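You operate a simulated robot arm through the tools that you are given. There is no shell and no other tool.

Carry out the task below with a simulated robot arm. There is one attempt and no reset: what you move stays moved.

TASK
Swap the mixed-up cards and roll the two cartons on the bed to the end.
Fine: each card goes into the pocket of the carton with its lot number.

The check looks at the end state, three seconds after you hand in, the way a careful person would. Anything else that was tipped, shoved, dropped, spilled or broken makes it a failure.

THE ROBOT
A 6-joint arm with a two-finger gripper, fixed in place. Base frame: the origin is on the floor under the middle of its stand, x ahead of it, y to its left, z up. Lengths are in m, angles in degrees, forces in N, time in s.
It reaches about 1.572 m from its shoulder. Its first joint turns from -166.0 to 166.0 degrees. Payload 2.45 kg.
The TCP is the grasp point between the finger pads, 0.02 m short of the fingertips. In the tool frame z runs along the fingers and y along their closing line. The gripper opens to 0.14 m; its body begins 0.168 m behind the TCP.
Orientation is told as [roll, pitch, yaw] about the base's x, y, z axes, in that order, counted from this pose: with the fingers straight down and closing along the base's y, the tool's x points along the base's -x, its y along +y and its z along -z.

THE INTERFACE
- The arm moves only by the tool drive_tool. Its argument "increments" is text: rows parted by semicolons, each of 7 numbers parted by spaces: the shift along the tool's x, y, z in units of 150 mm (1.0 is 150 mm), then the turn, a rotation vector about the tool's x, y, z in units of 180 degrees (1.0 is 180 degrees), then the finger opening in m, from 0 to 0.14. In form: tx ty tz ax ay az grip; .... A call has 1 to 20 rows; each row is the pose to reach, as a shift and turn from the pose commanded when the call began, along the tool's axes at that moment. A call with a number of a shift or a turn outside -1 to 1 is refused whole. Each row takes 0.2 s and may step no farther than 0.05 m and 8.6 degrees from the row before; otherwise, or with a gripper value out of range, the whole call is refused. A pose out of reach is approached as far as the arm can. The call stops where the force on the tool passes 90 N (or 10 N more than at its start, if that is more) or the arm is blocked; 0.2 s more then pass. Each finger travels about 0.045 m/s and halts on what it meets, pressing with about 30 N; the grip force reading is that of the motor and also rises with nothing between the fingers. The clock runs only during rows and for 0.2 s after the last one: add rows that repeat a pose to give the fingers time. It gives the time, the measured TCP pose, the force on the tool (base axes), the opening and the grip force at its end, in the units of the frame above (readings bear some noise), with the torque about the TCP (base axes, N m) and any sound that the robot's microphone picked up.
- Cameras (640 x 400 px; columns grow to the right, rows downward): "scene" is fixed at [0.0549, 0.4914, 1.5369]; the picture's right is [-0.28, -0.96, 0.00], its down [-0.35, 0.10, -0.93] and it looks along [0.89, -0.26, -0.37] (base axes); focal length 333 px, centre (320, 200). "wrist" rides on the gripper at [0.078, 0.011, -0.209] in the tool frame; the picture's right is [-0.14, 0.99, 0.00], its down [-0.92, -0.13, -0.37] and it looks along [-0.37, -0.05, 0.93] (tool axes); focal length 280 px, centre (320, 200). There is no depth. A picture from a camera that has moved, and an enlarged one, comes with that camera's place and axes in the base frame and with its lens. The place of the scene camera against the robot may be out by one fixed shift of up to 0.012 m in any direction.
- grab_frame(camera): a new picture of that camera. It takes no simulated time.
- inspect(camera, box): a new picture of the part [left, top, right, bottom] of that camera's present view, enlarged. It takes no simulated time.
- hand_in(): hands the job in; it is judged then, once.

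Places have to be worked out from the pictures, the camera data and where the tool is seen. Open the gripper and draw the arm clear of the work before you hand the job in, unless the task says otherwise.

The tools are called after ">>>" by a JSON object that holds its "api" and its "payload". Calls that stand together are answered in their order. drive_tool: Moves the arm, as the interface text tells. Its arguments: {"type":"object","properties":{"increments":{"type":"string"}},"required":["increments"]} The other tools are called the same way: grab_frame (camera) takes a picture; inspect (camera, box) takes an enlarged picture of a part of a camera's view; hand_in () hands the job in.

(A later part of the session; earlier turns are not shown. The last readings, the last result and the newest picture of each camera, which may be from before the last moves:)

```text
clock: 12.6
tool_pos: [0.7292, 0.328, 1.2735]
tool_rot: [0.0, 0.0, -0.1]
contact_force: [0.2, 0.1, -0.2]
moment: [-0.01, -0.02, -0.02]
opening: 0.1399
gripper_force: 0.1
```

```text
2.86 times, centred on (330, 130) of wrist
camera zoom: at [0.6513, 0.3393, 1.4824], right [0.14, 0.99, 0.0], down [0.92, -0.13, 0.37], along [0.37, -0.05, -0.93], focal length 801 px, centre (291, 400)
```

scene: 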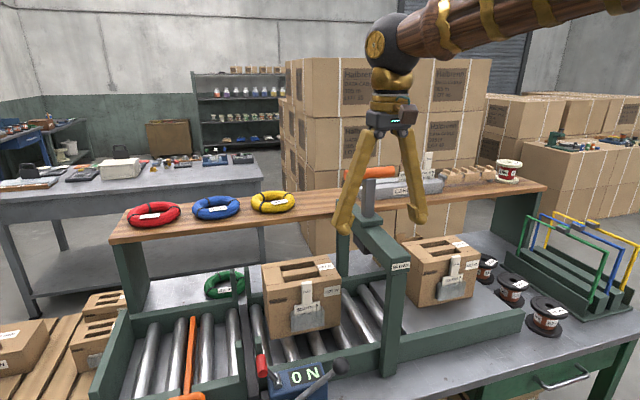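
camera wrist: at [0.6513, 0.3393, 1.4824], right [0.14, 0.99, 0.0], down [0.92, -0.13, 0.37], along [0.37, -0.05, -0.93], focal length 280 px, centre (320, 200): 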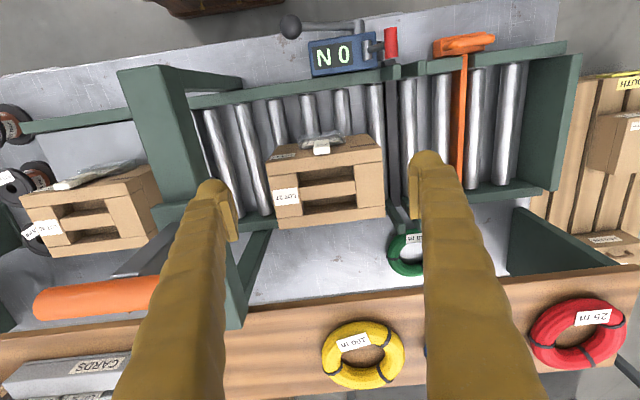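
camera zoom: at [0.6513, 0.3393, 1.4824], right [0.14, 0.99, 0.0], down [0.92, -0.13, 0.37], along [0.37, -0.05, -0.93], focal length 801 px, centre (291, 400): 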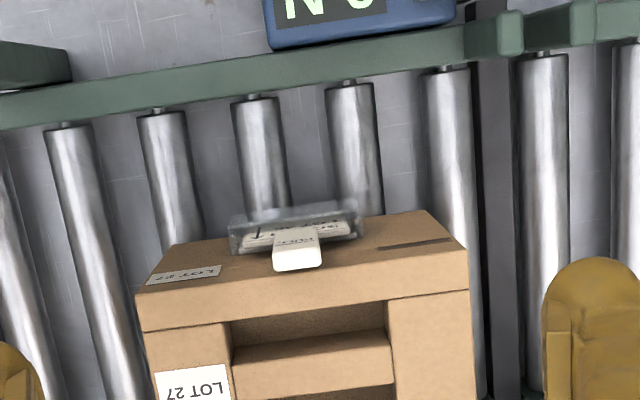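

Fresh view confirms the tab at about (0.746, 0.330) and carton face at x≈0.756, so TCP x=0.729 leaves about 4 mm finger clearance. I descend with the fingers at 0.08 m opening, in small steps.

>>> {"api": "drive_tool", "payload": {"increments": "0 0.01 0.25 0 0 0 0.08; 0 0.01 0.5 0 0 0 0.08; 0 0.01 0.75 0 0 0 0.08; 0 0.01 1 0 0 0 0.08; 0 0.01 1 0 0 0 0.08"}}

>>> {"api": "grab_frame", "payload": {"camera": "wrist"}}

>>> {"api": "inspect", "payload": {"camera": "scene", "box": [240, 200, 400, 320]}}

```text
clock: 13.8
tool_pos: [0.7293, 0.3295, 1.1211]
tool_rot: [0.0, -0.1, -0.1]
contact_force: [0.1, 0.8, 0.6]
moment: [-0.01, 0.03, 0.0]
opening: 0.08
gripper_force: 0.1
```

```text
taken
camera wrist: at [0.6524, 0.3391, 1.3305], right [0.14, 0.99, 0.0], down [0.92, -0.13, 0.37], along [0.37, -0.05, -0.93], focal length 280 px, centre (320, 200)
```

wrist: 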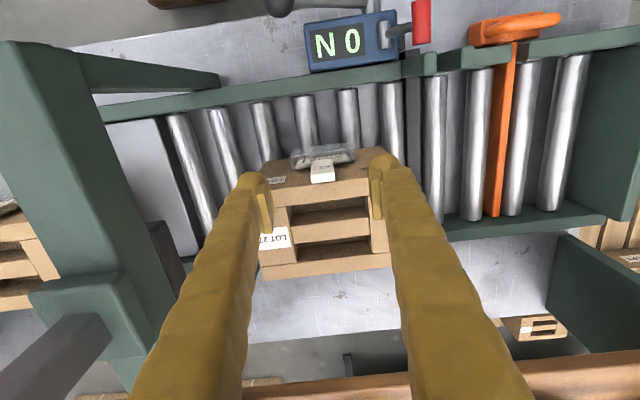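

```text
3.33 times, centred on (320, 260) of scene
camera zoom: at [0.0549, 0.4914, 1.5369], right [-0.28, -0.96, 0.0], down [-0.35, 0.1, -0.93], along [0.89, -0.26, -0.37], focal length 1109 px, centre (320, 0)
```

zoom: 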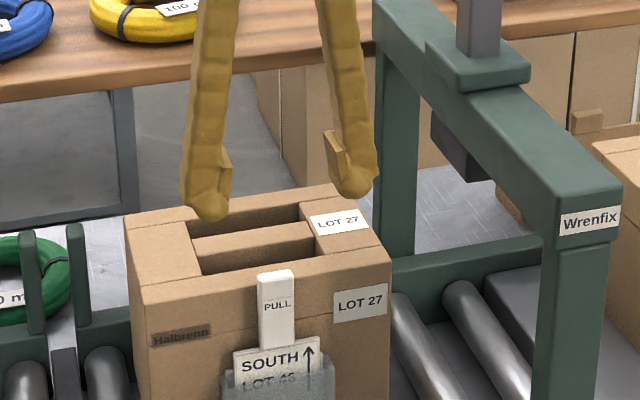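

The tab is between the fingers. I zoom in to double check the tab's x offset relative to the fingers before going down.

>>> {"api": "inspect", "payload": {"camera": "wrist", "box": [240, 130, 400, 230]}}

```text
4.00 times, centred on (320, 180) of wrist
camera zoom: at [0.6524, 0.3391, 1.3305], right [0.14, 0.99, 0.0], down [0.92, -0.13, 0.37], along [0.37, -0.05, -0.93], focal length 1122 px, centre (320, 280)
```

zoom: 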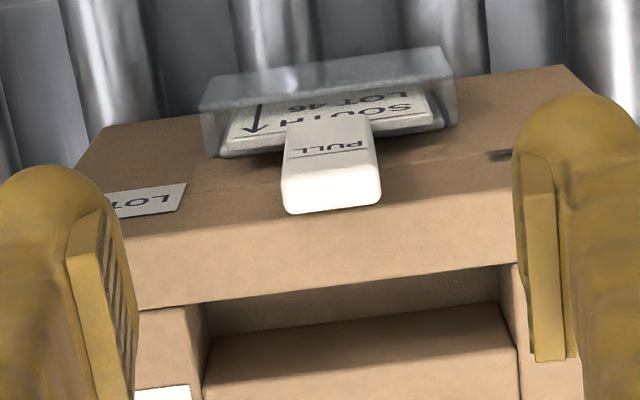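

Tab centre is confirmed at (0.746, 0.329), giving about 8 mm pad overlap. I descend to TCP z≈1.004.

>>> {"api": "drive_tool", "payload": {"increments": "-0.005 0 0.2 0 0 0 0.08; -0.005 0 0.4 0 0 0 0.08; -0.005 0 0.55 0 0 0 0.08; -0.005 0 0.67 0 0 0 0.08; -0.005 0 0.78 0 0 0 0.08; -0.005 0 0.78 0 0 0 0.08"}}

>>> {"api": "inspect", "payload": {"camera": "wrist", "box": [220, 120, 420, 245]}}

>>> {"api": "inspect", "payload": {"camera": "scene", "box": [250, 220, 370, 320]}}

```text
clock: 15.2
tool_pos: [0.7313, 0.3319, 1.0049]
tool_rot: [0.1, -0.1, 0.1]
contact_force: [-0.1, -0.1, 0.6]
moment: [0.0, 0.03, 0.0]
opening: 0.0796
gripper_force: 0.2
```

```text
3.20 times, centred on (320, 182) of wrist
camera zoom: at [0.6533, 0.3408, 1.2142], right [0.14, 0.99, 0.0], down [0.92, -0.13, 0.37], along [0.37, -0.05, -0.93], focal length 897 px, centre (320, 256)
```

zoom: 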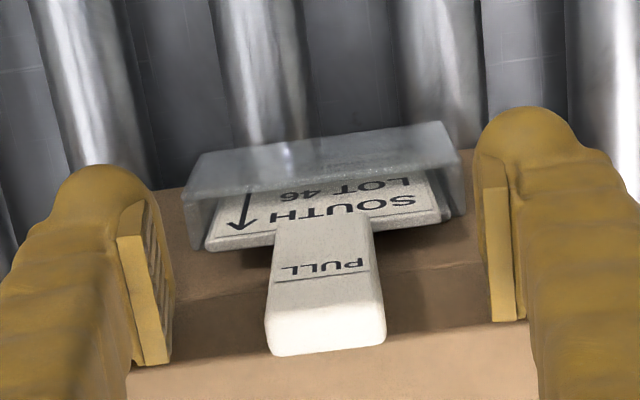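

```text
4.00 times, centred on (310, 270) of scene
camera zoom: at [0.0549, 0.4914, 1.5369], right [-0.28, -0.96, 0.0], down [-0.35, 0.1, -0.93], along [0.89, -0.26, -0.37], focal length 1331 px, centre (360, -80)
```

zoom: 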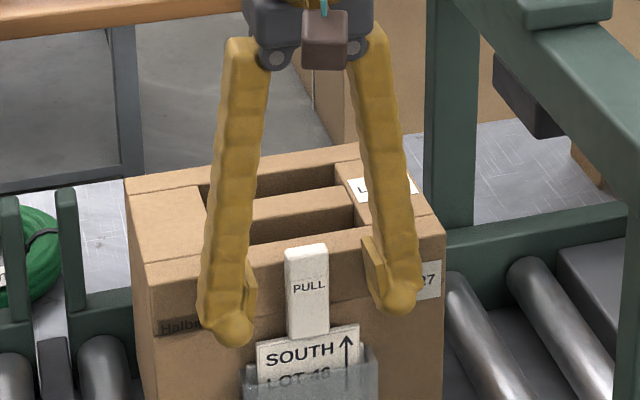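

Fingers straddle the tab with no contact force. I close on the tab.

>>> {"api": "drive_tool", "payload": {"increments": "0 -0.01 0 0 0 0 0.06; 0 -0.01 0 0 0 0 0.04; 0 -0.01 0 0 0 0 0.01; 0 -0.01 0 0 0 0 0.01; 0 -0.01 0 0 0 0 0.01; 0 -0.01 0 0 0 0 0.01"}}

>>> {"api": "inspect", "payload": {"camera": "wrist", "box": [220, 120, 420, 245]}}

>>> {"api": "inspect", "payload": {"camera": "scene", "box": [250, 220, 370, 320]}}

```text
clock: 16.6
tool_pos: [0.73, 0.3292, 1.0052]
tool_rot: [0.0, 0.1, 0.0]
contact_force: [-0.1, 0.5, 0.1]
moment: [0.01, 0.03, 0.01]
opening: 0.026
gripper_force: 29.8
```

```text
3.20 times, centred on (320, 182) of wrist
camera zoom: at [0.653, 0.3391, 1.2144], right [0.14, 0.99, 0.0], down [0.92, -0.13, 0.37], along [0.36, -0.05, -0.93], focal length 897 px, centre (320, 256)
```

zoom: 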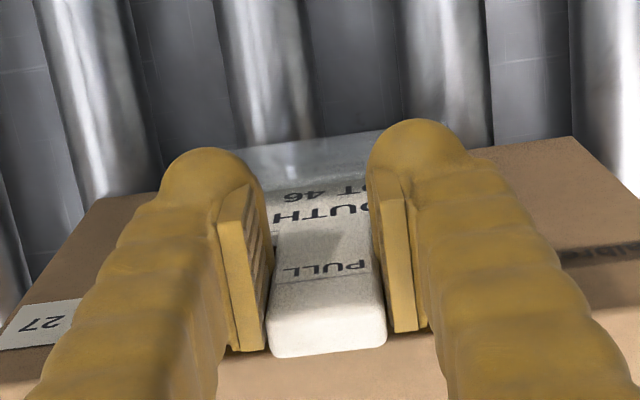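

```text
4.00 times, centred on (310, 270) of scene
camera zoom: at [0.0549, 0.4914, 1.5369], right [-0.28, -0.96, 0.0], down [-0.35, 0.1, -0.93], along [0.89, -0.26, -0.37], focal length 1331 px, centre (360, -80)
```

zoom: 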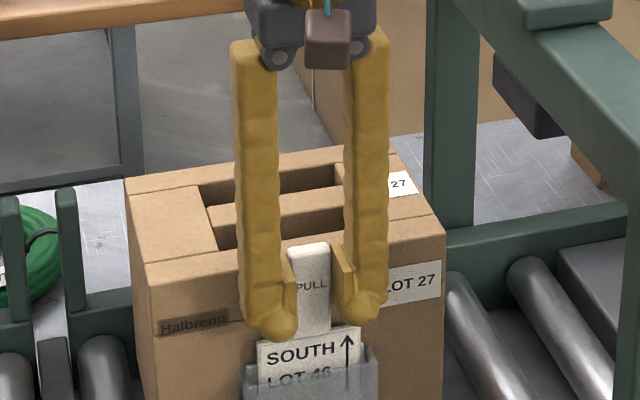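

The tab is gripped (opening 0.026, 29.8 N) at TCP pose A = (0.730, 0.329, 1.005). I lift straight up.

>>> {"api": "drive_tool", "payload": {"increments": "0 0 -0.1 0 0 0 0.01; 0 0 -0.2 0 0 0 0.01; 0 0 -0.35 0 0 0 0.01; 0 0 -0.5 0 0 0 0.01; 0 0 -0.7 0 0 0 0.01; 0 0 -0.9 0 0 0 0.01; 0 0 -1 0 0 0 0.01; 0 0 -1 0 0 0 0.01"}}

>>> {"api": "grab_frame", "payload": {"camera": "wrist"}}

>>> {"api": "grab_frame", "payload": {"camera": "scene"}}

```text
clock: 18.4
tool_pos: [0.73, 0.3278, 1.1553]
tool_rot: [-0.1, -0.1, 0.0]
contact_force: [0.1, -0.5, 0.1]
moment: [0.0, -0.01, 0.02]
opening: 0.0263
gripper_force: 30.1
```

```text
taken
camera wrist: at [0.653, 0.3394, 1.3646], right [0.14, 0.99, 0.0], down [0.92, -0.13, 0.37], along [0.36, -0.05, -0.93], focal length 280 px, centre (320, 200)
```

wrist: 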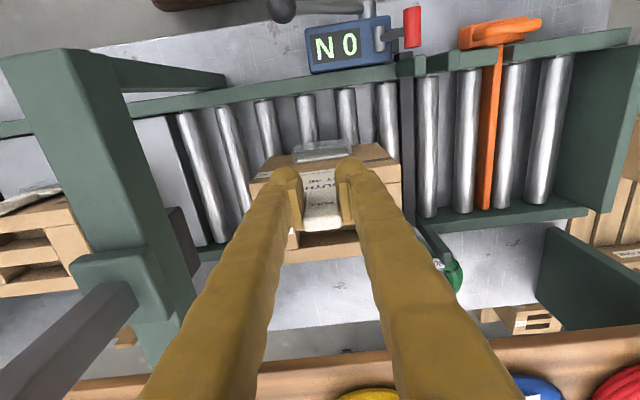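

```text
taken
```

scene: 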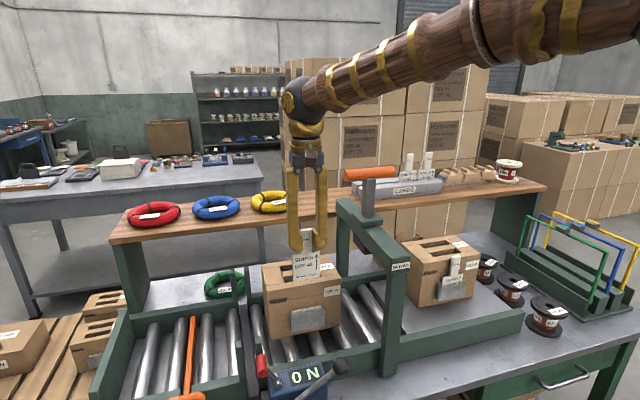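

The card came out cleanly. I zoom to see the card's geometry and the empty pocket.

>>> {"api": "inspect", "payload": {"camera": "scene", "box": [270, 220, 350, 345]}}

>>> {"api": "inspect", "payload": {"camera": "wrist", "box": [240, 120, 420, 270]}}

```text
3.20 times, centred on (310, 282) of scene
camera zoom: at [0.0549, 0.4914, 1.5369], right [-0.28, -0.96, 0.0], down [-0.35, 0.1, -0.93], along [0.89, -0.26, -0.37], focal length 1065 px, centre (352, -64)
```

zoom: 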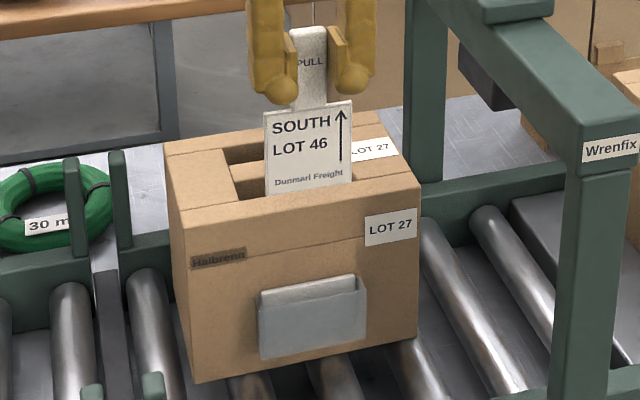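

```text
2.67 times, centred on (330, 195) of wrist
camera zoom: at [0.653, 0.3394, 1.3646], right [0.14, 0.99, 0.0], down [0.92, -0.13, 0.37], along [0.36, -0.05, -0.93], focal length 748 px, centre (293, 213)
```

zoom: 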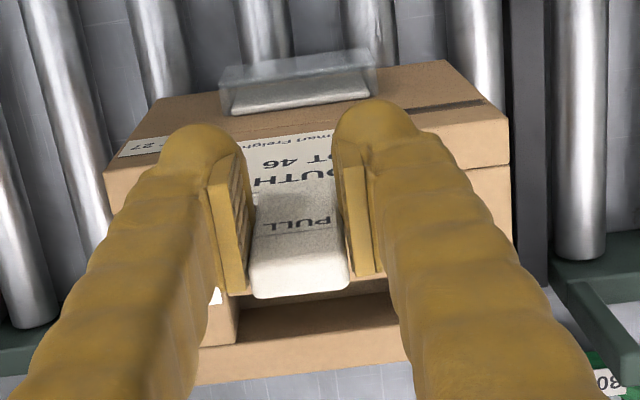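

There is a backing piece inside the pocket that narrows the slot, so I zoom strongly on the empty pocket to measure the slot.

>>> {"api": "inspect", "payload": {"camera": "wrist", "box": [290, 135, 350, 170]}}

>>> {"api": "inspect", "payload": {"camera": "scene", "box": [282, 295, 332, 340]}}

```text
10.67 times, centred on (320, 152) of wrist
camera zoom: at [0.653, 0.3394, 1.3646], right [0.14, 0.99, 0.0], down [0.92, -0.13, 0.37], along [0.36, -0.05, -0.93], focal length 2991 px, centre (320, 707)
```

zoom: 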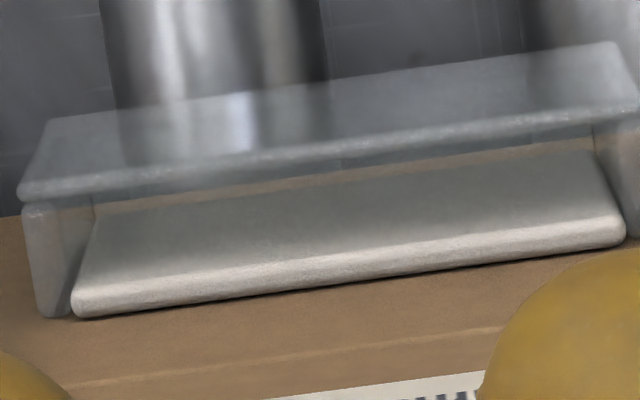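

```text
8.89 times, centred on (307, 318) of scene
camera zoom: at [0.0549, 0.4914, 1.5369], right [-0.28, -0.96, 0.0], down [-0.35, 0.1, -0.93], along [0.89, -0.26, -0.37], focal length 2958 px, centre (436, -844)
```

zoom: 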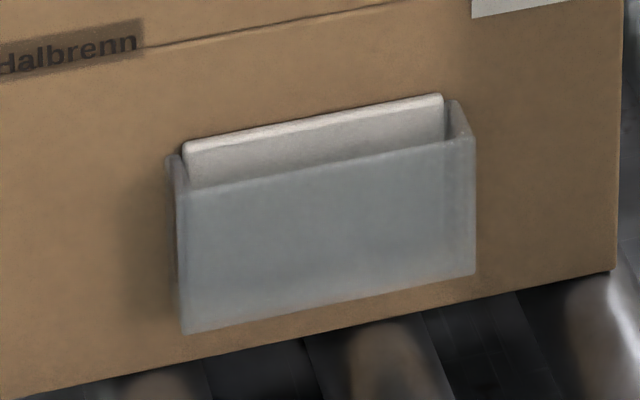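

The slot is roughly 14 mm wide (x≈0.740–0.754) and the card ~4 mm thick, with its bottom about 0.11 m below the TCP. I rise to clear the press handle, then carry the card to the rack.

>>> {"api": "drive_tool", "payload": {"increments": "0 0 -0.25 0 0 0 0.01; 0 0 -0.5 0 0 0 0.01; 0 0 -0.75 0 0 0 0.01; 0 0 -1 0 0 0 0.01"}}

>>> {"api": "drive_tool", "payload": {"increments": "0 0 -0.25 0 0 0 0.01; 0 0 -0.5 0 0 0 0.01; 0 0 -0.75 0 0 0 0.01; 0 0 -1 0 0 0 0.01"}}

>>> {"api": "drive_tool", "payload": {"increments": "-0.2 -0.2 0 0 0 0 0.01; -0.4 -0.4 0 0 0 0 0.01; -0.6 -0.6 0 0 0 0 0.01; -0.8 -0.8 0 0 0 0 0.01; -1 -1 0 0 0 0 0.01"}}

>>> {"api": "drive_tool", "payload": {"increments": "-0.2 -0.2 0 0 0 0 0.01; -0.4 -0.4 0 0 0 0 0.01; -0.6 -0.6 0 0 0 0 0.01; -0.8 -0.8 0 0 0 0 0.01; -1 -1 0 0 0 0 0.01; -1 -1 0 0 0 0 0.01"}}

>>> {"api": "grab_frame", "payload": {"camera": "wrist"}}

>>> {"api": "grab_frame", "payload": {"camera": "scene"}}

```text
clock: 19.4
tool_pos: [0.7313, 0.3278, 1.3041]
tool_rot: [0.0, 0.1, 0.0]
contact_force: [0.5, -0.6, -0.2]
moment: [0.0, 0.02, 0.05]
opening: 0.0262
gripper_force: 30.2
```

```text
clock: 20.4
tool_pos: [0.7302, 0.3251, 1.4547]
tool_rot: [-0.1, 0.1, 0.0]
contact_force: [0.2, -0.3, -0.4]
moment: [-0.01, 0.02, -0.02]
opening: 0.0258
gripper_force: 29.7
```

```text
clock: 21.6
tool_pos: [0.8823, 0.1786, 1.4539]
tool_rot: [0.0, 0.0, 0.2]
contact_force: [0.2, 0.3, 0.9]
moment: [0.04, -0.08, 0.0]
opening: 0.0259
gripper_force: 29.8
```

```text
clock: 23.0
tool_pos: [0.9746, 0.0364, 1.4112]
tool_rot: [0.0, -0.2, -0.1]
contact_force: [0.2, -1.3, -0.5]
moment: [-0.01, -0.02, -0.04]
opening: 0.0259
gripper_force: 29.8
out of reach, approached as far as the arm can: row 2, 3, 4, 5, 6
```

```text
taken
camera wrist: at [0.8958, 0.0451, 1.6186], right [0.14, 0.99, 0.0], down [0.92, -0.13, 0.37], along [0.37, -0.05, -0.93], focal length 280 px, centre (320, 200)
```

wrist: 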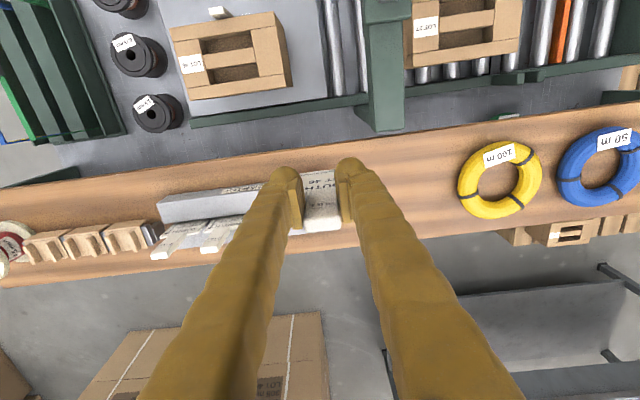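

```text
taken
```

scene: 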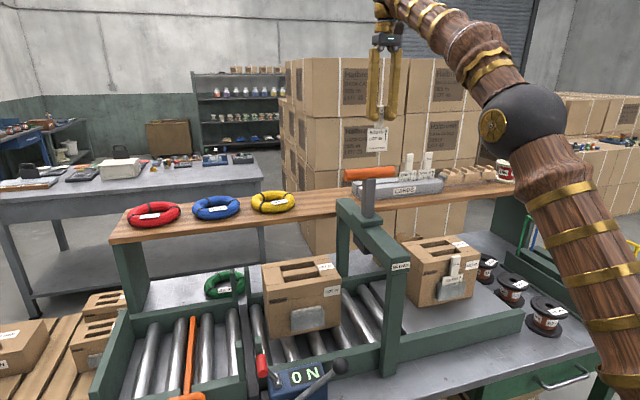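

At that height the arm ran out of reach at (0.975, 0.036, 1.411); the card is still held. I come back a bit and lower to restore a reachable command, watching the resulting pose.

>>> {"api": "drive_tool", "payload": {"increments": "0.15 0 0.15 0 0 0 0.01; 0.3 0 0.3 0 0 0 0.01; 0.3 0 0.3 0 0 0 0.01"}}

```text
clock: 23.8
tool_pos: [0.9298, 0.0355, 1.3621]
tool_rot: [0.0, 0.0, 0.0]
contact_force: [-0.4, 0.2, -0.3]
moment: [-0.04, 0.0, -0.01]
opening: 0.0263
gripper_force: 29.9
```

The command base is the reached pose, good: TCP (0.930, 0.036, 1.362). I take close wrist zooms of the rack end to refine its height and groove from a second viewpoint.

>>> {"api": "grab_frame", "payload": {"camera": "wrist"}}

>>> {"api": "inspect", "payload": {"camera": "wrist", "box": [120, 160, 360, 310]}}

```text
taken
camera wrist: at [0.8521, 0.0451, 1.5719], right [0.14, 0.99, 0.0], down [0.92, -0.13, 0.37], along [0.36, -0.05, -0.93], focal length 280 px, centre (320, 200)
```

wrist: 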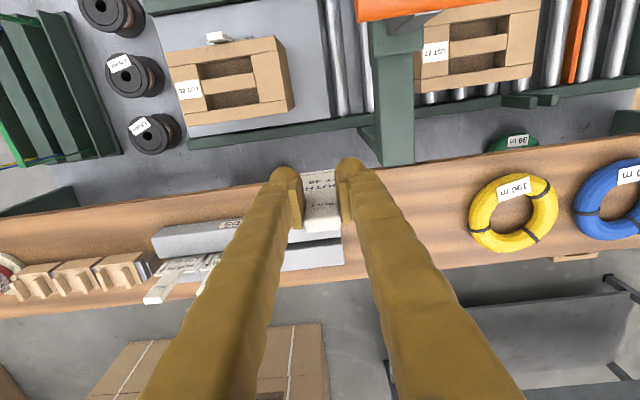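

```text
2.67 times, centred on (240, 235) of wrist
camera zoom: at [0.8521, 0.0451, 1.5719], right [0.14, 0.99, 0.0], down [0.92, -0.13, 0.37], along [0.36, -0.05, -0.93], focal length 748 px, centre (533, 107)
```

zoom: 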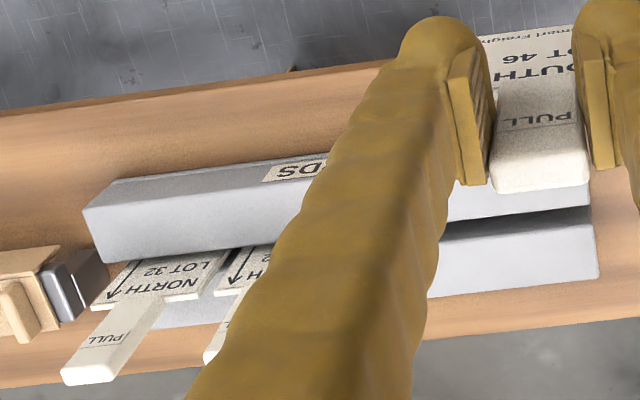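

Two-view fix of the rack: top z≈1.145, groove x≈1.096–1.111, floor ≈1.108. I tilt the card 13° (top toward the robot) and move to a pre-insert pose above the empty half of the groove at y=−0.03.

>>> {"api": "drive_tool", "payload": {"increments": "-0.158 -0.0874 0.0914 0 -0.0144 0 0.01; -0.316 -0.1748 0.1828 0 -0.0289 0 0.01; -0.473 -0.2622 0.2742 0 -0.0433 0 0.01; -0.631 -0.3496 0.3656 0 -0.0578 0 0.01; -0.789 -0.437 0.457 0 -0.0722 0 0.01; -0.789 -0.437 0.457 0 -0.0722 0 0.01"}}

>>> {"api": "grab_frame", "payload": {"camera": "wrist"}}

>>> {"api": "inspect", "payload": {"camera": "scene", "box": [340, 120, 460, 210]}}

```text
clock: 25.2
tool_pos: [1.0484, -0.0326, 1.2937]
tool_rot: [0.0, -13.0, 0.0]
contact_force: [0.5, -0.8, -1.1]
moment: [0.02, 0.01, -0.02]
opening: 0.026
gripper_force: 29.6
```

```text
taken
camera wrist: at [0.9246, -0.0217, 1.4793], right [0.13, 0.99, 0.03], down [0.81, -0.13, 0.57], along [0.57, -0.05, -0.82], focal length 280 px, centre (320, 200)
```

wrist: 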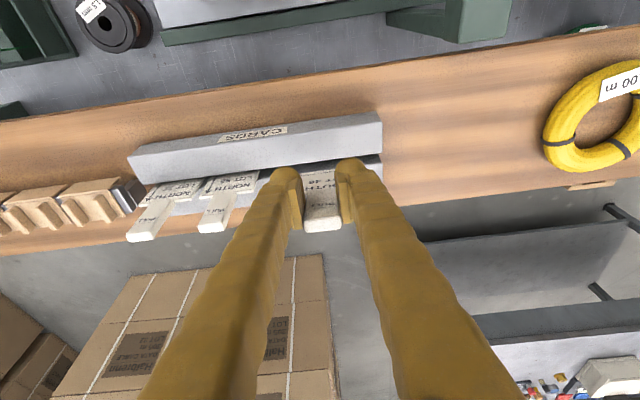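

```text
4.44 times, centred on (400, 165) of scene
camera zoom: at [0.0549, 0.4914, 1.5369], right [-0.28, -0.96, 0.0], down [-0.35, 0.1, -0.93], along [0.89, -0.26, -0.37], focal length 1479 px, centre (-36, 356)
```

zoom: 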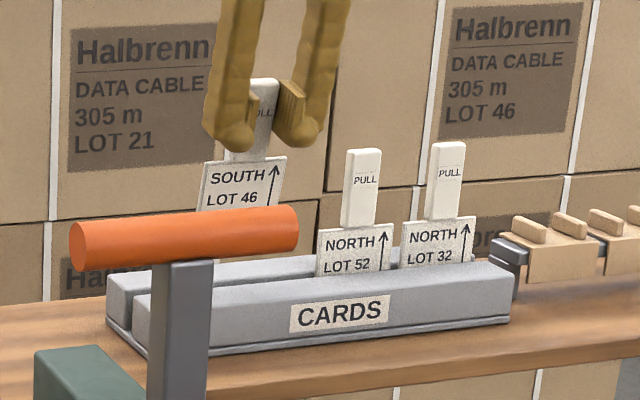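

Pose reached. I zoom with the wrist camera to check the card edge against the groove line.

>>> {"api": "inspect", "payload": {"camera": "wrist", "box": [230, 110, 400, 240]}}

```text
3.08 times, centred on (315, 175) of wrist
camera zoom: at [0.9246, -0.0217, 1.4793], right [0.13, 0.99, 0.03], down [0.81, -0.13, 0.57], along [0.57, -0.05, -0.82], focal length 863 px, centre (335, 277)
```

zoom: 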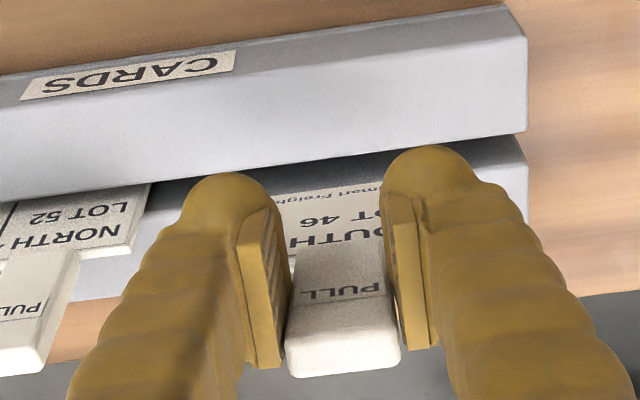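

The card edge is just above the groove. I shift 18 mm forward and descend 50 mm vertically so the card tip just enters the groove, then check.

>>> {"api": "drive_tool", "payload": {"increments": "-0.117 0 0.027 0 0 0 0.01; -0.092 0 0.135 0 0 0 0.01; -0.067 0 0.243 0 0 0 0.01; -0.042 0 0.352 0 0 0 0.01; -0.042 0 0.352 0 0 0 0.01"}}

>>> {"api": "inspect", "payload": {"camera": "wrist", "box": [230, 110, 400, 240]}}

>>> {"api": "inspect", "payload": {"camera": "scene", "box": [340, 120, 460, 210]}}

```text
clock: 26.4
tool_pos: [1.0662, -0.0331, 1.2463]
tool_rot: [0.0, -13.1, 0.0]
contact_force: [-6.2, 0.8, 23.1]
moment: [-0.01, -0.32, 0.02]
opening: 0.0261
gripper_force: 30.1
```

```text
3.08 times, centred on (315, 175) of wrist
camera zoom: at [0.9431, -0.0222, 1.4324], right [0.13, 0.99, 0.03], down [0.81, -0.13, 0.57], along [0.57, -0.05, -0.82], focal length 863 px, centre (335, 277)
```

zoom: 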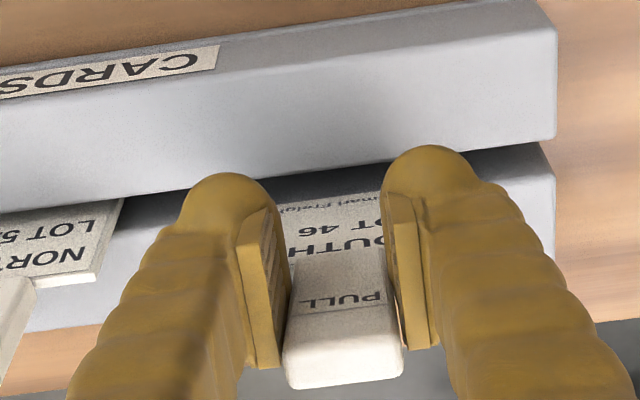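

```text
4.44 times, centred on (400, 165) of scene
camera zoom: at [0.0549, 0.4914, 1.5369], right [-0.28, -0.96, 0.0], down [-0.35, 0.1, -0.93], along [0.89, -0.26, -0.37], focal length 1479 px, centre (-36, 356)
```

zoom: 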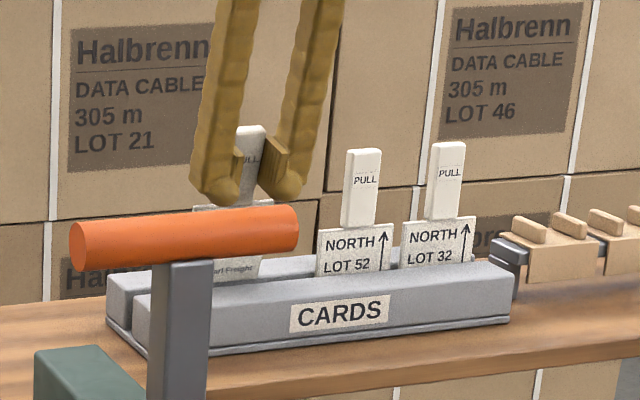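

The card tip touched the rear bar's rounded edge (23 N up, 6 N toward me). I back up 10 mm, shift 8 mm toward the robot, and go down again.

>>> {"api": "drive_tool", "payload": {"increments": "-0.015 0 -0.065 0 0 0 0.01; 0.037 0 -0.077 0 0 0 0.01; 0.052 0 -0.012 0 0 0 0.01; 0.06 0 0.02 0 0 0 0.01; 0.067 0 0.053 0 0 0 0.01"}}

```text
clock: 27.6
tool_pos: [1.0577, -0.0325, 1.2343]
tool_rot: [0.0, -13.0, 0.0]
contact_force: [0.6, 0.3, -0.3]
moment: [0.0, 0.0, 0.02]
opening: 0.026
gripper_force: 30.0
```

No contact now, so the card is entering the groove. I lower further in small steps and watch the force.

>>> {"api": "drive_tool", "payload": {"increments": "0.0075 0 0.0325 0 0 0 0.01; 0.015 0 0.065 0 0 0 0.01; 0.0188 0 0.081 0 0 0 0.01"}}

```text
clock: 28.4
tool_pos: [1.0578, -0.0314, 1.2217]
tool_rot: [0.0, -12.9, 0.0]
contact_force: [9.5, 0.0, 5.9]
moment: [-0.01, -0.92, 0.02]
opening: 0.0259
gripper_force: 30.2
```

The card now leans on the front bar's edge as intended (9.5 N in +x). I relieve 4 mm in +x and continue along the card's own axis.

>>> {"api": "drive_tool", "payload": {"increments": "-0.026 0 0.006 0 0 0 0.01; -0.026 0 0.02 0 0 0 0.01; -0.026 0 0.035 0 0 0 0.01"}}

```text
clock: 29.2
tool_pos: [1.0617, -0.0323, 1.2172]
tool_rot: [-0.1, -13.0, 0.0]
contact_force: [-7.9, 0.0, 2.2]
moment: [-0.02, 0.7, -0.02]
opening: 0.0256
gripper_force: 29.6
```

Now the lower edge touches the rear wall; I relieve 2 mm and keep lowering to find the floor.

>>> {"api": "drive_tool", "payload": {"increments": "0.013 0 -0.003 0 0 0 0.01; 0.013 0 0.012 0 0 0 0.01; 0.013 0 0.027 0 0 0 0.01"}}

```text
clock: 30.0
tool_pos: [1.0614, -0.032, 1.2135]
tool_rot: [0.1, -13.1, 0.1]
contact_force: [-0.1, 0.6, -0.8]
moment: [-0.03, 0.02, 0.01]
opening: 0.0259
gripper_force: 30.2
```

Free again at z=1.2135. I lower another few millimetres.

>>> {"api": "drive_tool", "payload": {"increments": "0 0 0.02 0 0 0 0.01; 0 0 0.04 0 0 0 0.01"}}

```text
clock: 30.6
tool_pos: [1.0625, -0.0331, 1.2083]
tool_rot: [0.0, -13.0, 0.0]
contact_force: [-9.9, 0.4, 10.2]
moment: [0.02, 0.64, 0.01]
opening: 0.026
gripper_force: 30.2
```

It now rests in the bottom rear corner of the groove (10 N up, 10 N back), leaning forward on the front bar as planned. I ease back 1 mm and open the fingers slightly.

>>> {"api": "drive_tool", "payload": {"increments": "0.007 0 -0.006 0 0 0 0.02; 0.007 0 -0.006 0 0 0 0.04; 0.007 0 -0.006 0 0 0 0.06; 0.007 0 -0.006 0 0 0 0.06; 0.007 0 -0.006 0 0 0 0.06"}}

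>>> {"api": "inspect", "payload": {"camera": "wrist", "box": [230, 110, 400, 240]}}

>>> {"api": "inspect", "payload": {"camera": "scene", "box": [340, 120, 460, 210]}}

```text
clock: 31.8
tool_pos: [1.062, -0.0313, 1.2082]
tool_rot: [0.0, -13.1, 0.0]
contact_force: [0.7, -1.1, 0.4]
moment: [-0.04, 0.0, 0.0]
opening: 0.0605
gripper_force: 0.1
```

```text
3.08 times, centred on (315, 175) of wrist
camera zoom: at [0.9394, -0.0223, 1.3944], right [0.13, 0.99, 0.03], down [0.81, -0.13, 0.57], along [0.56, -0.05, -0.82], focal length 863 px, centre (335, 277)
```

zoom: 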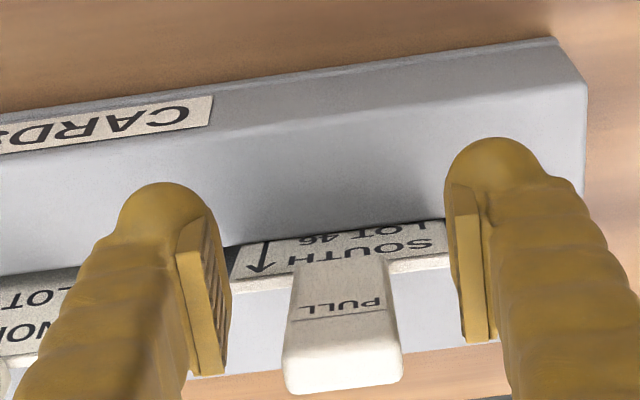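

```text
4.44 times, centred on (400, 165) of scene
camera zoom: at [0.0549, 0.4914, 1.5369], right [-0.28, -0.96, 0.0], down [-0.35, 0.1, -0.93], along [0.89, -0.26, -0.37], focal length 1479 px, centre (-36, 356)
```

zoom: 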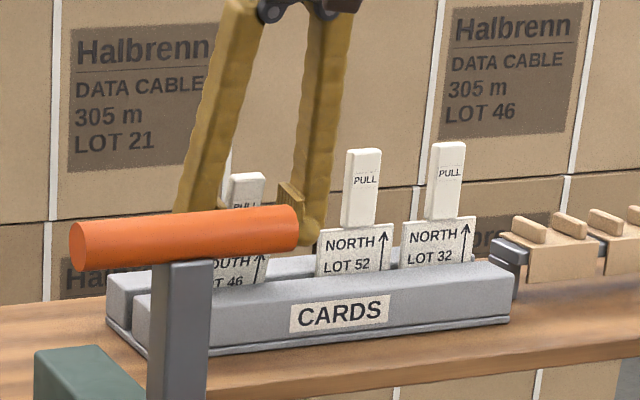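

The LOT 46 card stands in the rack next to the NORTH cards, undisturbed. I withdraw along the tool axis.

>>> {"api": "drive_tool", "payload": {"increments": "0 0 -0.2 0 0 0 0.06; 0 0 -0.5 0 0 0 0.06; 0 0 -0.8 0 0 0 0.06; 0 0 -0.8 0 0 0 0.06"}}

>>> {"api": "inspect", "payload": {"camera": "wrist", "box": [160, 100, 420, 260]}}

```text
clock: 32.8
tool_pos: [1.0341, -0.0326, 1.3232]
tool_rot: [0.0, -13.1, 0.0]
contact_force: [-1.5, -0.6, 0.0]
moment: [-0.01, 0.0, -0.01]
opening: 0.06
gripper_force: 0.2
```

```text
2.46 times, centred on (290, 180) of wrist
camera zoom: at [0.9119, -0.0226, 1.511], right [0.13, 0.99, 0.03], down [0.81, -0.13, 0.57], along [0.56, -0.05, -0.82], focal length 690 px, centre (394, 249)
```

zoom: 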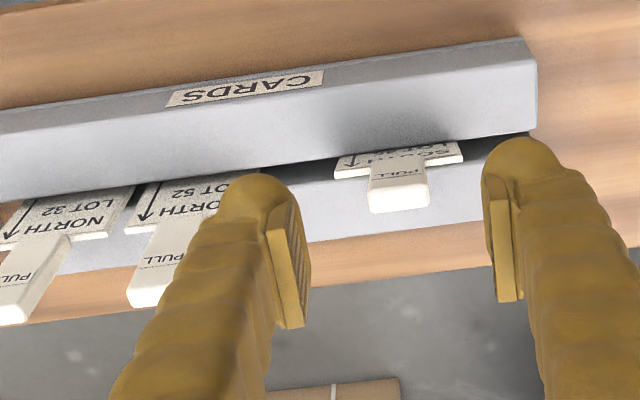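

The card sits in the groove leaning slightly forward. Now I go back toward carton 46 at a safe height, straightening the tool.

>>> {"api": "drive_tool", "payload": {"increments": "0.163 -0.089 -0.088 0 0.0145 0 0.08; 0.326 -0.179 -0.177 0 0.029 0 0.08; 0.489 -0.268 -0.265 0 0.0435 0 0.08; 0.652 -0.358 -0.354 0 0.058 0 0.08; 0.815 -0.447 -0.442 0 0.0726 0 0.08; 0.815 -0.447 -0.442 0 0.0726 0 0.08"}}

>>> {"api": "drive_tool", "payload": {"increments": "0.28 -0.03 0.17 0 0 0 0.08; 0.56 -0.06 0.34 0 0 0 0.08; 0.84 -0.09 0.51 0 0 0 0.08; 1 -0.13 0.68 0 0 0 0.08; 1 -0.13 0.68 0 0 0 0.08"}}

>>> {"api": "grab_frame", "payload": {"camera": "wrist"}}

```text
clock: 34.2
tool_pos: [0.9009, -0.0988, 1.3629]
tool_rot: [0.1, 0.1, 0.1]
contact_force: [0.1, -0.2, 0.9]
moment: [0.02, -0.02, -0.04]
opening: 0.0799
gripper_force: 0.1
```

```text
clock: 35.4
tool_pos: [0.752, -0.1189, 1.2616]
tool_rot: [0.0, 0.1, 0.0]
contact_force: [0.0, 0.0, -0.4]
moment: [-0.03, -0.02, 0.0]
opening: 0.08
gripper_force: 0.1
```

```text
taken
camera wrist: at [0.6737, -0.1093, 1.4707], right [0.14, 0.99, 0.0], down [0.92, -0.13, 0.37], along [0.36, -0.05, -0.93], focal length 280 px, centre (320, 200)
```

wrist: 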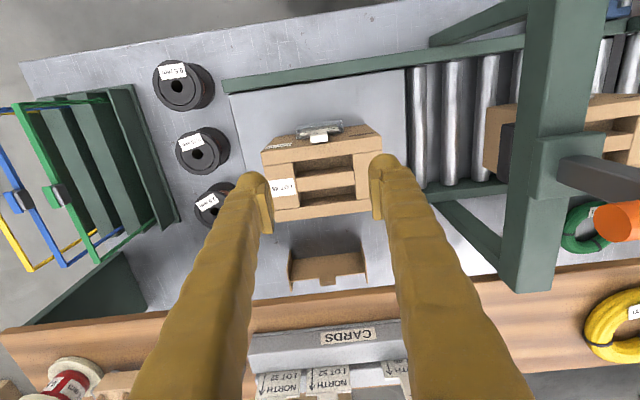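

I'm above carton 46. Zoom to compute its tab position and face from this closer view.

>>> {"api": "inspect", "payload": {"camera": "wrist", "box": [255, 105, 395, 195]}}

>>> {"api": "inspect", "payload": {"camera": "wrist", "box": [285, 110, 355, 155]}}

```text
4.44 times, centred on (325, 150) of wrist
camera zoom: at [0.6737, -0.1093, 1.4707], right [0.14, 0.99, 0.0], down [0.92, -0.13, 0.37], along [0.36, -0.05, -0.93], focal length 1246 px, centre (298, 422)
```

zoom: 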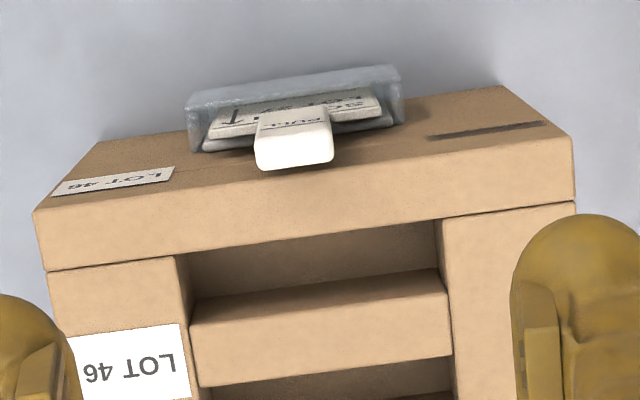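

```text
8.89 times, centred on (320, 132) of wrist
camera zoom: at [0.6737, -0.1093, 1.4707], right [0.14, 0.99, 0.0], down [0.92, -0.13, 0.37], along [0.36, -0.05, -0.93], focal length 2492 px, centre (320, 800)
```

zoom: 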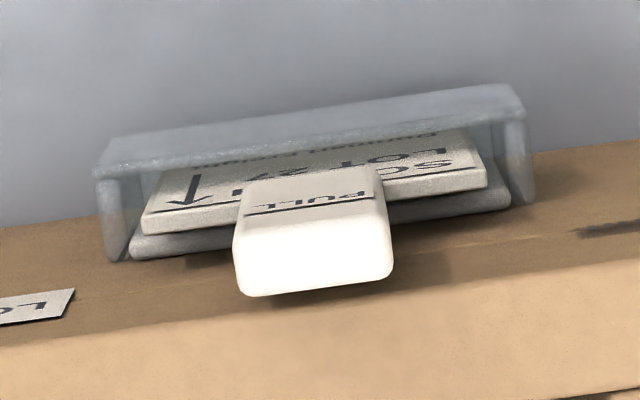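

Carton 46's tab is at (0.748, −0.120) and its face at x≈0.758, so the matching grasp pose is TCP (0.7315, −0.120, 1.005). I step back in x and descend.

>>> {"api": "drive_tool", "payload": {"increments": "0.137 -0.01 0 0 0 0 0.08; 0.137 -0.01 0.25 0 0 0 0.08; 0.137 -0.01 0.5 0 0 0 0.08; 0.137 -0.01 0.75 0 0 0 0.08; 0.137 -0.01 0.933 0 0 0 0.08; 0.137 -0.01 0.933 0 0 0 0.08"}}

>>> {"api": "inspect", "payload": {"camera": "wrist", "box": [240, 120, 400, 230]}}

```text
clock: 36.8
tool_pos: [0.7302, -0.1217, 1.1184]
tool_rot: [-0.1, 0.2, 0.1]
contact_force: [-0.3, -0.1, -0.6]
moment: [-0.03, -0.02, -0.04]
opening: 0.0798
gripper_force: 0.1
```

```text
3.64 times, centred on (320, 175) of wrist
camera zoom: at [0.6536, -0.1103, 1.3292], right [0.14, 0.99, 0.0], down [0.92, -0.13, 0.37], along [0.36, -0.05, -0.93], focal length 1020 px, centre (320, 291)
```

zoom: 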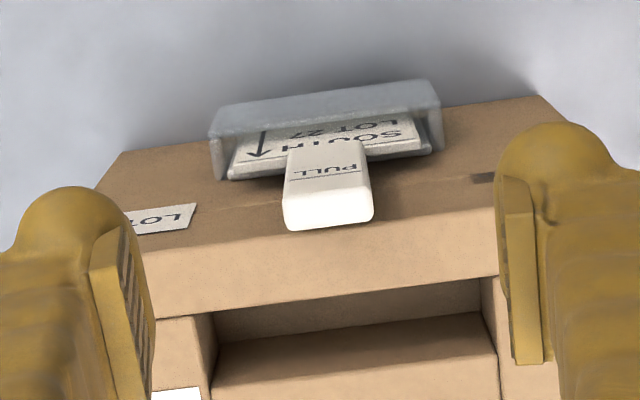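

The tab is centred between the fingers again. I descend to z≈1.005.

>>> {"api": "drive_tool", "payload": {"increments": "0 0 0.2 0 0 0 0.08; 0 0 0.4 0 0 0 0.08; 0 0 0.55 0 0 0 0.08; 0 0 0.67 0 0 0 0.08; 0 0 0.76 0 0 0 0.08; 0 0 0.76 0 0 0 0.08"}}

>>> {"api": "inspect", "payload": {"camera": "wrist", "box": [220, 120, 420, 245]}}

```text
clock: 38.2
tool_pos: [0.7309, -0.1196, 1.0061]
tool_rot: [0.1, 0.2, 0.0]
contact_force: [0.3, -0.7, -0.4]
moment: [0.02, -0.01, 0.05]
opening: 0.0799
gripper_force: 0.0
```

```text
3.20 times, centred on (320, 182) of wrist
camera zoom: at [0.6521, -0.1102, 1.2149], right [0.14, 0.99, 0.0], down [0.92, -0.13, 0.37], along [0.36, -0.05, -0.93], focal length 897 px, centre (320, 256)
```

zoom: 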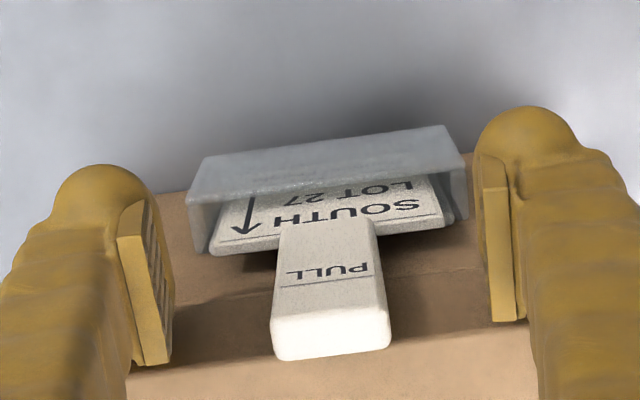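

The view matches the first grasp almost exactly. I close on the tab.

>>> {"api": "drive_tool", "payload": {"increments": "0 0 0 0 0 0 0.06; 0 0 0 0 0 0 0.04; 0 0 0 0 0 0 0.01; 0 0 0 0 0 0 0.01; 0 0 0 0 0 0 0.01; 0 0 0 0 0 0 0.01"}}

>>> {"api": "drive_tool", "payload": {"increments": "0 0 -0.1 0 0 0 0.01; 0 0 -0.2 0 0 0 0.01; 0 0 -0.35 0 0 0 0.01; 0 0 -0.5 0 0 0 0.01; 0 0 -0.7 0 0 0 0.01; 0 0 -0.9 0 0 0 0.01; 0 0 -1 0 0 0 0.01; 0 0 -1 0 0 0 0.01"}}

>>> {"api": "grab_frame", "payload": {"camera": "scene"}}

>>> {"api": "inspect", "payload": {"camera": "wrist", "box": [220, 100, 420, 250]}}

```text
clock: 39.6
tool_pos: [0.7296, -0.12, 1.006]
tool_rot: [0.0, 0.1, 0.0]
contact_force: [-0.4, 0.1, 0.3]
moment: [-0.01, 0.01, -0.02]
opening: 0.0261
gripper_force: 30.1
```

```text
clock: 41.4
tool_pos: [0.7296, -0.1215, 1.1572]
tool_rot: [-0.1, 0.1, 0.0]
contact_force: [0.5, 0.6, -0.5]
moment: [-0.01, 0.01, 0.01]
opening: 0.026
gripper_force: 29.7
```

```text
taken
```

scene: 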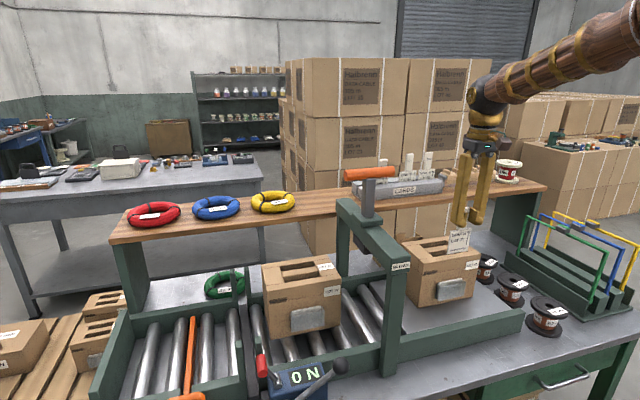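

```text
2.67 times, centred on (320, 175) of wrist
camera zoom: at [0.6531, -0.1109, 1.3667], right [0.14, 0.99, 0.0], down [0.92, -0.13, 0.37], along [0.36, -0.05, -0.93], focal length 748 px, centre (320, 267)
```

zoom: 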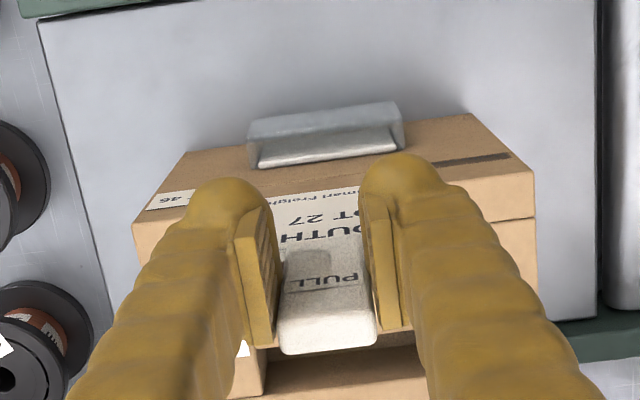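

Card LOT 27 is out (pose B = 0.730, −0.120, 1.006). I rise and carry it over the arch toward carton 27.

>>> {"api": "drive_tool", "payload": {"increments": "0 0 -0.25 0 0 0 0.01; 0 0 -0.5 0 0 0 0.01; 0 0 -0.75 0 0 0 0.01; 0 0 -1 0 0 0 0.01"}}

>>> {"api": "drive_tool", "payload": {"increments": "0 0 -0.3 0 0 0 0.01; 0 0 -0.6 0 0 0 0.01; 0 0 -0.95 0 0 0 0.01; 0 0.25 -0.95 0 0 0 0.01; 0 0.5 -0.95 0 0 0 0.01; 0 0.75 -0.95 0 0 0 0.01; 0 1 -0.95 0 0 0 0.01"}}

>>> {"api": "drive_tool", "payload": {"increments": "0 0.25 0 0 0 0 0.01; 0 0.5 0 0 0 0 0.01; 0 0.75 0 0 0 0 0.01; 0 1 0 0 0 0 0.01"}}

>>> {"api": "drive_tool", "payload": {"increments": "0 0.25 0 0 0 0 0.01; 0 0.5 0 0 0 0 0.01; 0 0.75 0 0 0 0 0.01; 0 1 0 0 0 0 0.01; 0 1 0.25 0 0 0 0.01; 0 1 0.5 0 0 0 0.01; 0 1 0.75 0 0 0 0.01; 0 1 1 0 0 0 0.01; 0 1 1 0 0 0 0.01"}}

>>> {"api": "grab_frame", "payload": {"camera": "scene"}}

```text
clock: 42.4
tool_pos: [0.73, -0.12, 1.3065]
tool_rot: [-0.1, 0.1, 0.0]
contact_force: [0.4, -0.5, 0.2]
moment: [0.01, 0.03, -0.01]
opening: 0.0259
gripper_force: 30.0
```

```text
refused: row 3 steps farther than a row can; nothing moved
```

```text
clock: 43.4
tool_pos: [0.7298, 0.033, 1.3053]
tool_rot: [-0.1, 0.1, 0.0]
contact_force: [0.3, 1.2, -0.2]
moment: [0.0, -0.03, 0.01]
opening: 0.0258
gripper_force: 30.1
```

```text
clock: 44.8
tool_pos: [0.7302, 0.1794, 1.2468]
tool_rot: [0.1, -0.9, 0.0]
contact_force: [-3.2, -1.9, 20.8]
moment: [-0.38, -0.02, -0.09]
opening: 0.0264
gripper_force: 30.0
stopped in row 7: the force on the tool passed its limit at 129 N (the readings are from after the stop); the commanded pose is now the measured one
```

```text
taken
```

scene: 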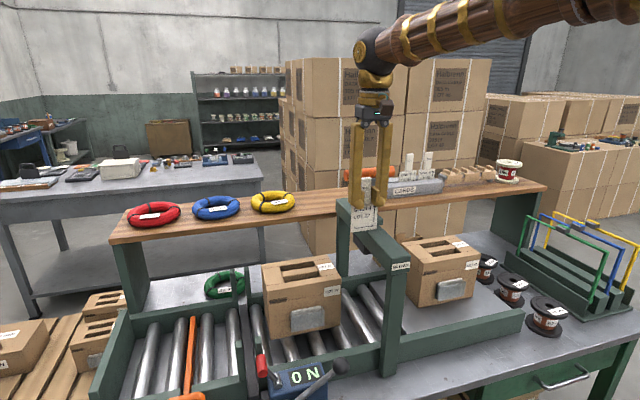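

A refused row meant the raise did not happen and the card's lower edge came down onto the arch beam; I must not chain moves. I check what it looks like before doing anything else.

>>> {"api": "inspect", "payload": {"camera": "scene", "box": [320, 150, 440, 280]}}

>>> {"api": "inspect", "payload": {"camera": "wrist", "box": [200, 80, 440, 280]}}

```text
3.08 times, centred on (380, 215) of scene
camera zoom: at [0.0549, 0.4914, 1.5369], right [-0.28, -0.96, 0.0], down [-0.35, 0.1, -0.93], along [0.89, -0.26, -0.37], focal length 1024 px, centre (135, 154)
```

zoom: 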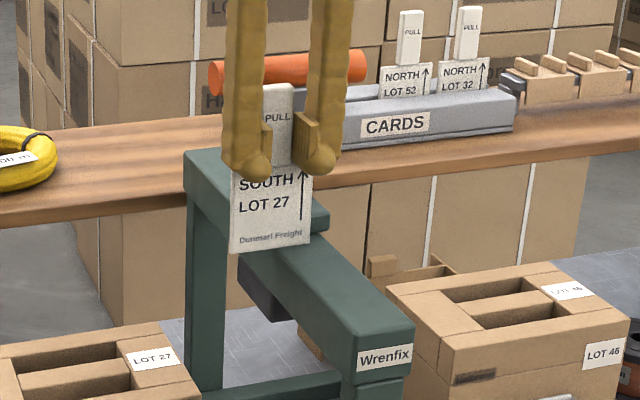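

```text
2.00 times, centred on (320, 180) of wrist
camera zoom: at [0.6503, 0.1895, 1.4554], right [0.14, 0.99, 0.0], down [0.92, -0.13, 0.38], along [0.38, -0.05, -0.92], focal length 561 px, centre (320, 240)
```

zoom: 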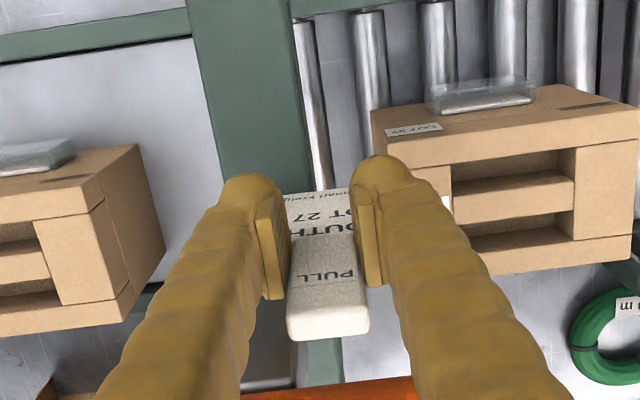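

The arch is unharmed and the card is intact, but it slid up about 2 cm in the grip until its shoulders met the fingertips. I raise straight up 0.15 m first and straighten the small pitch error.

>>> {"api": "drive_tool", "payload": {"increments": "0 0 -0.1 0 0 0 0.01; 0 0 -0.3 0 0.005 0 0.01; 0 0 -0.55 0 0.005 0 0.01; 0 0 -0.8 0 0.005 0 0.01; 0 0 -1 0 0.005 0 0.01; 0 0 -1 0 0.005 0 0.01"}}

```text
clock: 46.2
tool_pos: [0.7275, 0.1795, 1.394]
tool_rot: [0.0, 0.4, 0.1]
contact_force: [-0.6, -1.4, -0.5]
moment: [0.02, 0.0, 0.01]
opening: 0.0261
gripper_force: 29.9
```

Free of contact at z=1.394. I inspect the card's attitude in the grip and the arch and press underneath.

>>> {"api": "inspect", "payload": {"camera": "scene", "box": [320, 100, 440, 260]}}

>>> {"api": "inspect", "payload": {"camera": "wrist", "box": [220, 120, 420, 270]}}

>>> {"api": "grab_frame", "payload": {"camera": "wrist"}}

```text
2.50 times, centred on (380, 180) of scene
camera zoom: at [0.0549, 0.4914, 1.5369], right [-0.28, -0.96, 0.0], down [-0.35, 0.1, -0.93], along [0.89, -0.26, -0.37], focal length 832 px, centre (170, 250)
```

zoom: 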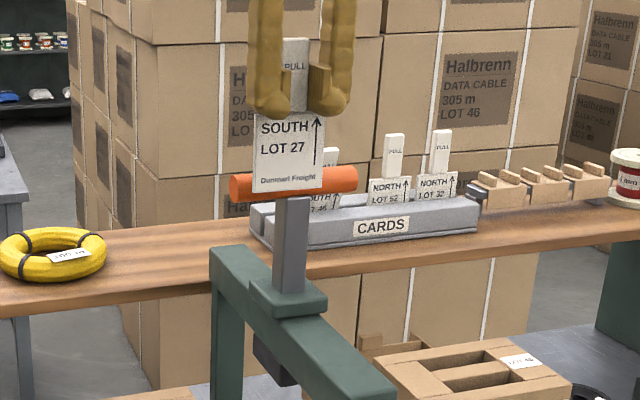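

```text
2.67 times, centred on (320, 195) of wrist
camera zoom: at [0.652, 0.1892, 1.6034], right [0.14, 0.99, 0.0], down [0.92, -0.13, 0.36], along [0.36, -0.05, -0.93], focal length 748 px, centre (320, 213)
```

zoom: 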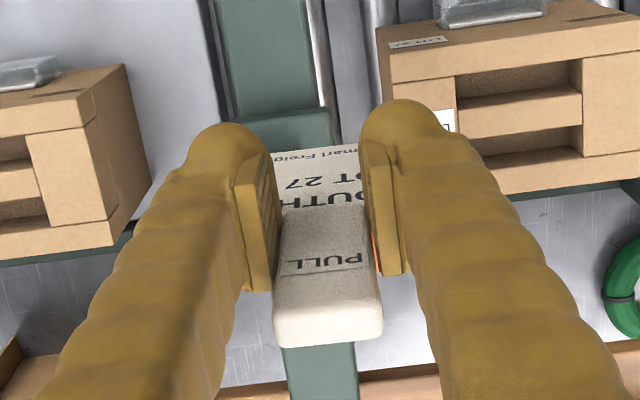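

```text
taken
camera wrist: at [0.652, 0.1892, 1.6034], right [0.14, 0.99, 0.0], down [0.92, -0.13, 0.36], along [0.36, -0.05, -0.93], focal length 280 px, centre (320, 200)
```

wrist: 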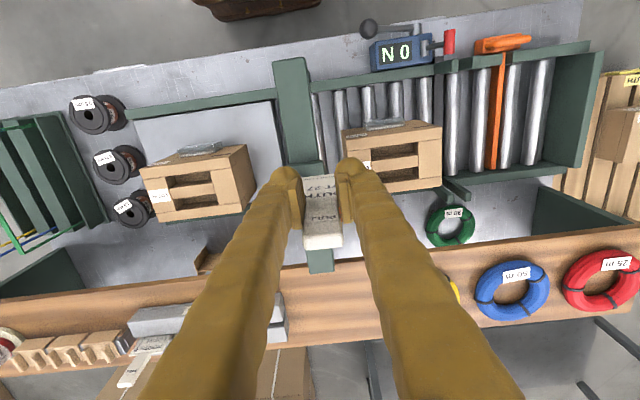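

The card hangs straight but sits ~21 mm higher in the grip, so its seated TCP height becomes about z=0.984. I move sideways to above carton 27 (single call), correcting the 0.4° pitch.

>>> {"api": "drive_tool", "payload": {"increments": "-0.005 0.25 0 0 -0.0022 0 0.01; -0.01 0.5 0 0 -0.0022 0 0.01; -0.0167 0.75 0 0 -0.0022 0 0.01; -0.0167 0.997 0 0 -0.0022 0 0.01; -0.0167 0.997 0 0 -0.0022 0 0.01"}}

>>> {"api": "inspect", "payload": {"camera": "wrist", "box": [220, 60, 440, 240]}}

```text
clock: 47.4
tool_pos: [0.7314, 0.3302, 1.3946]
tool_rot: [0.1, 0.0, -0.1]
contact_force: [0.0, -0.3, 0.1]
moment: [0.01, 0.02, -0.01]
opening: 0.0261
gripper_force: 29.5
```

```text
2.22 times, centred on (330, 150) of wrist
camera zoom: at [0.6529, 0.3388, 1.6031], right [0.14, 0.99, 0.0], down [0.92, -0.13, 0.37], along [0.37, -0.05, -0.93], focal length 623 px, centre (298, 311)
```

zoom: 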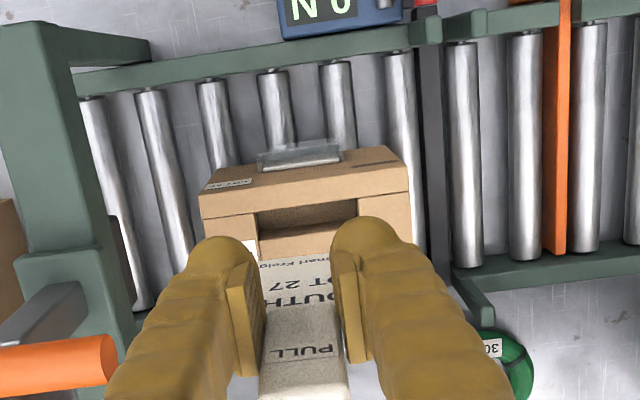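

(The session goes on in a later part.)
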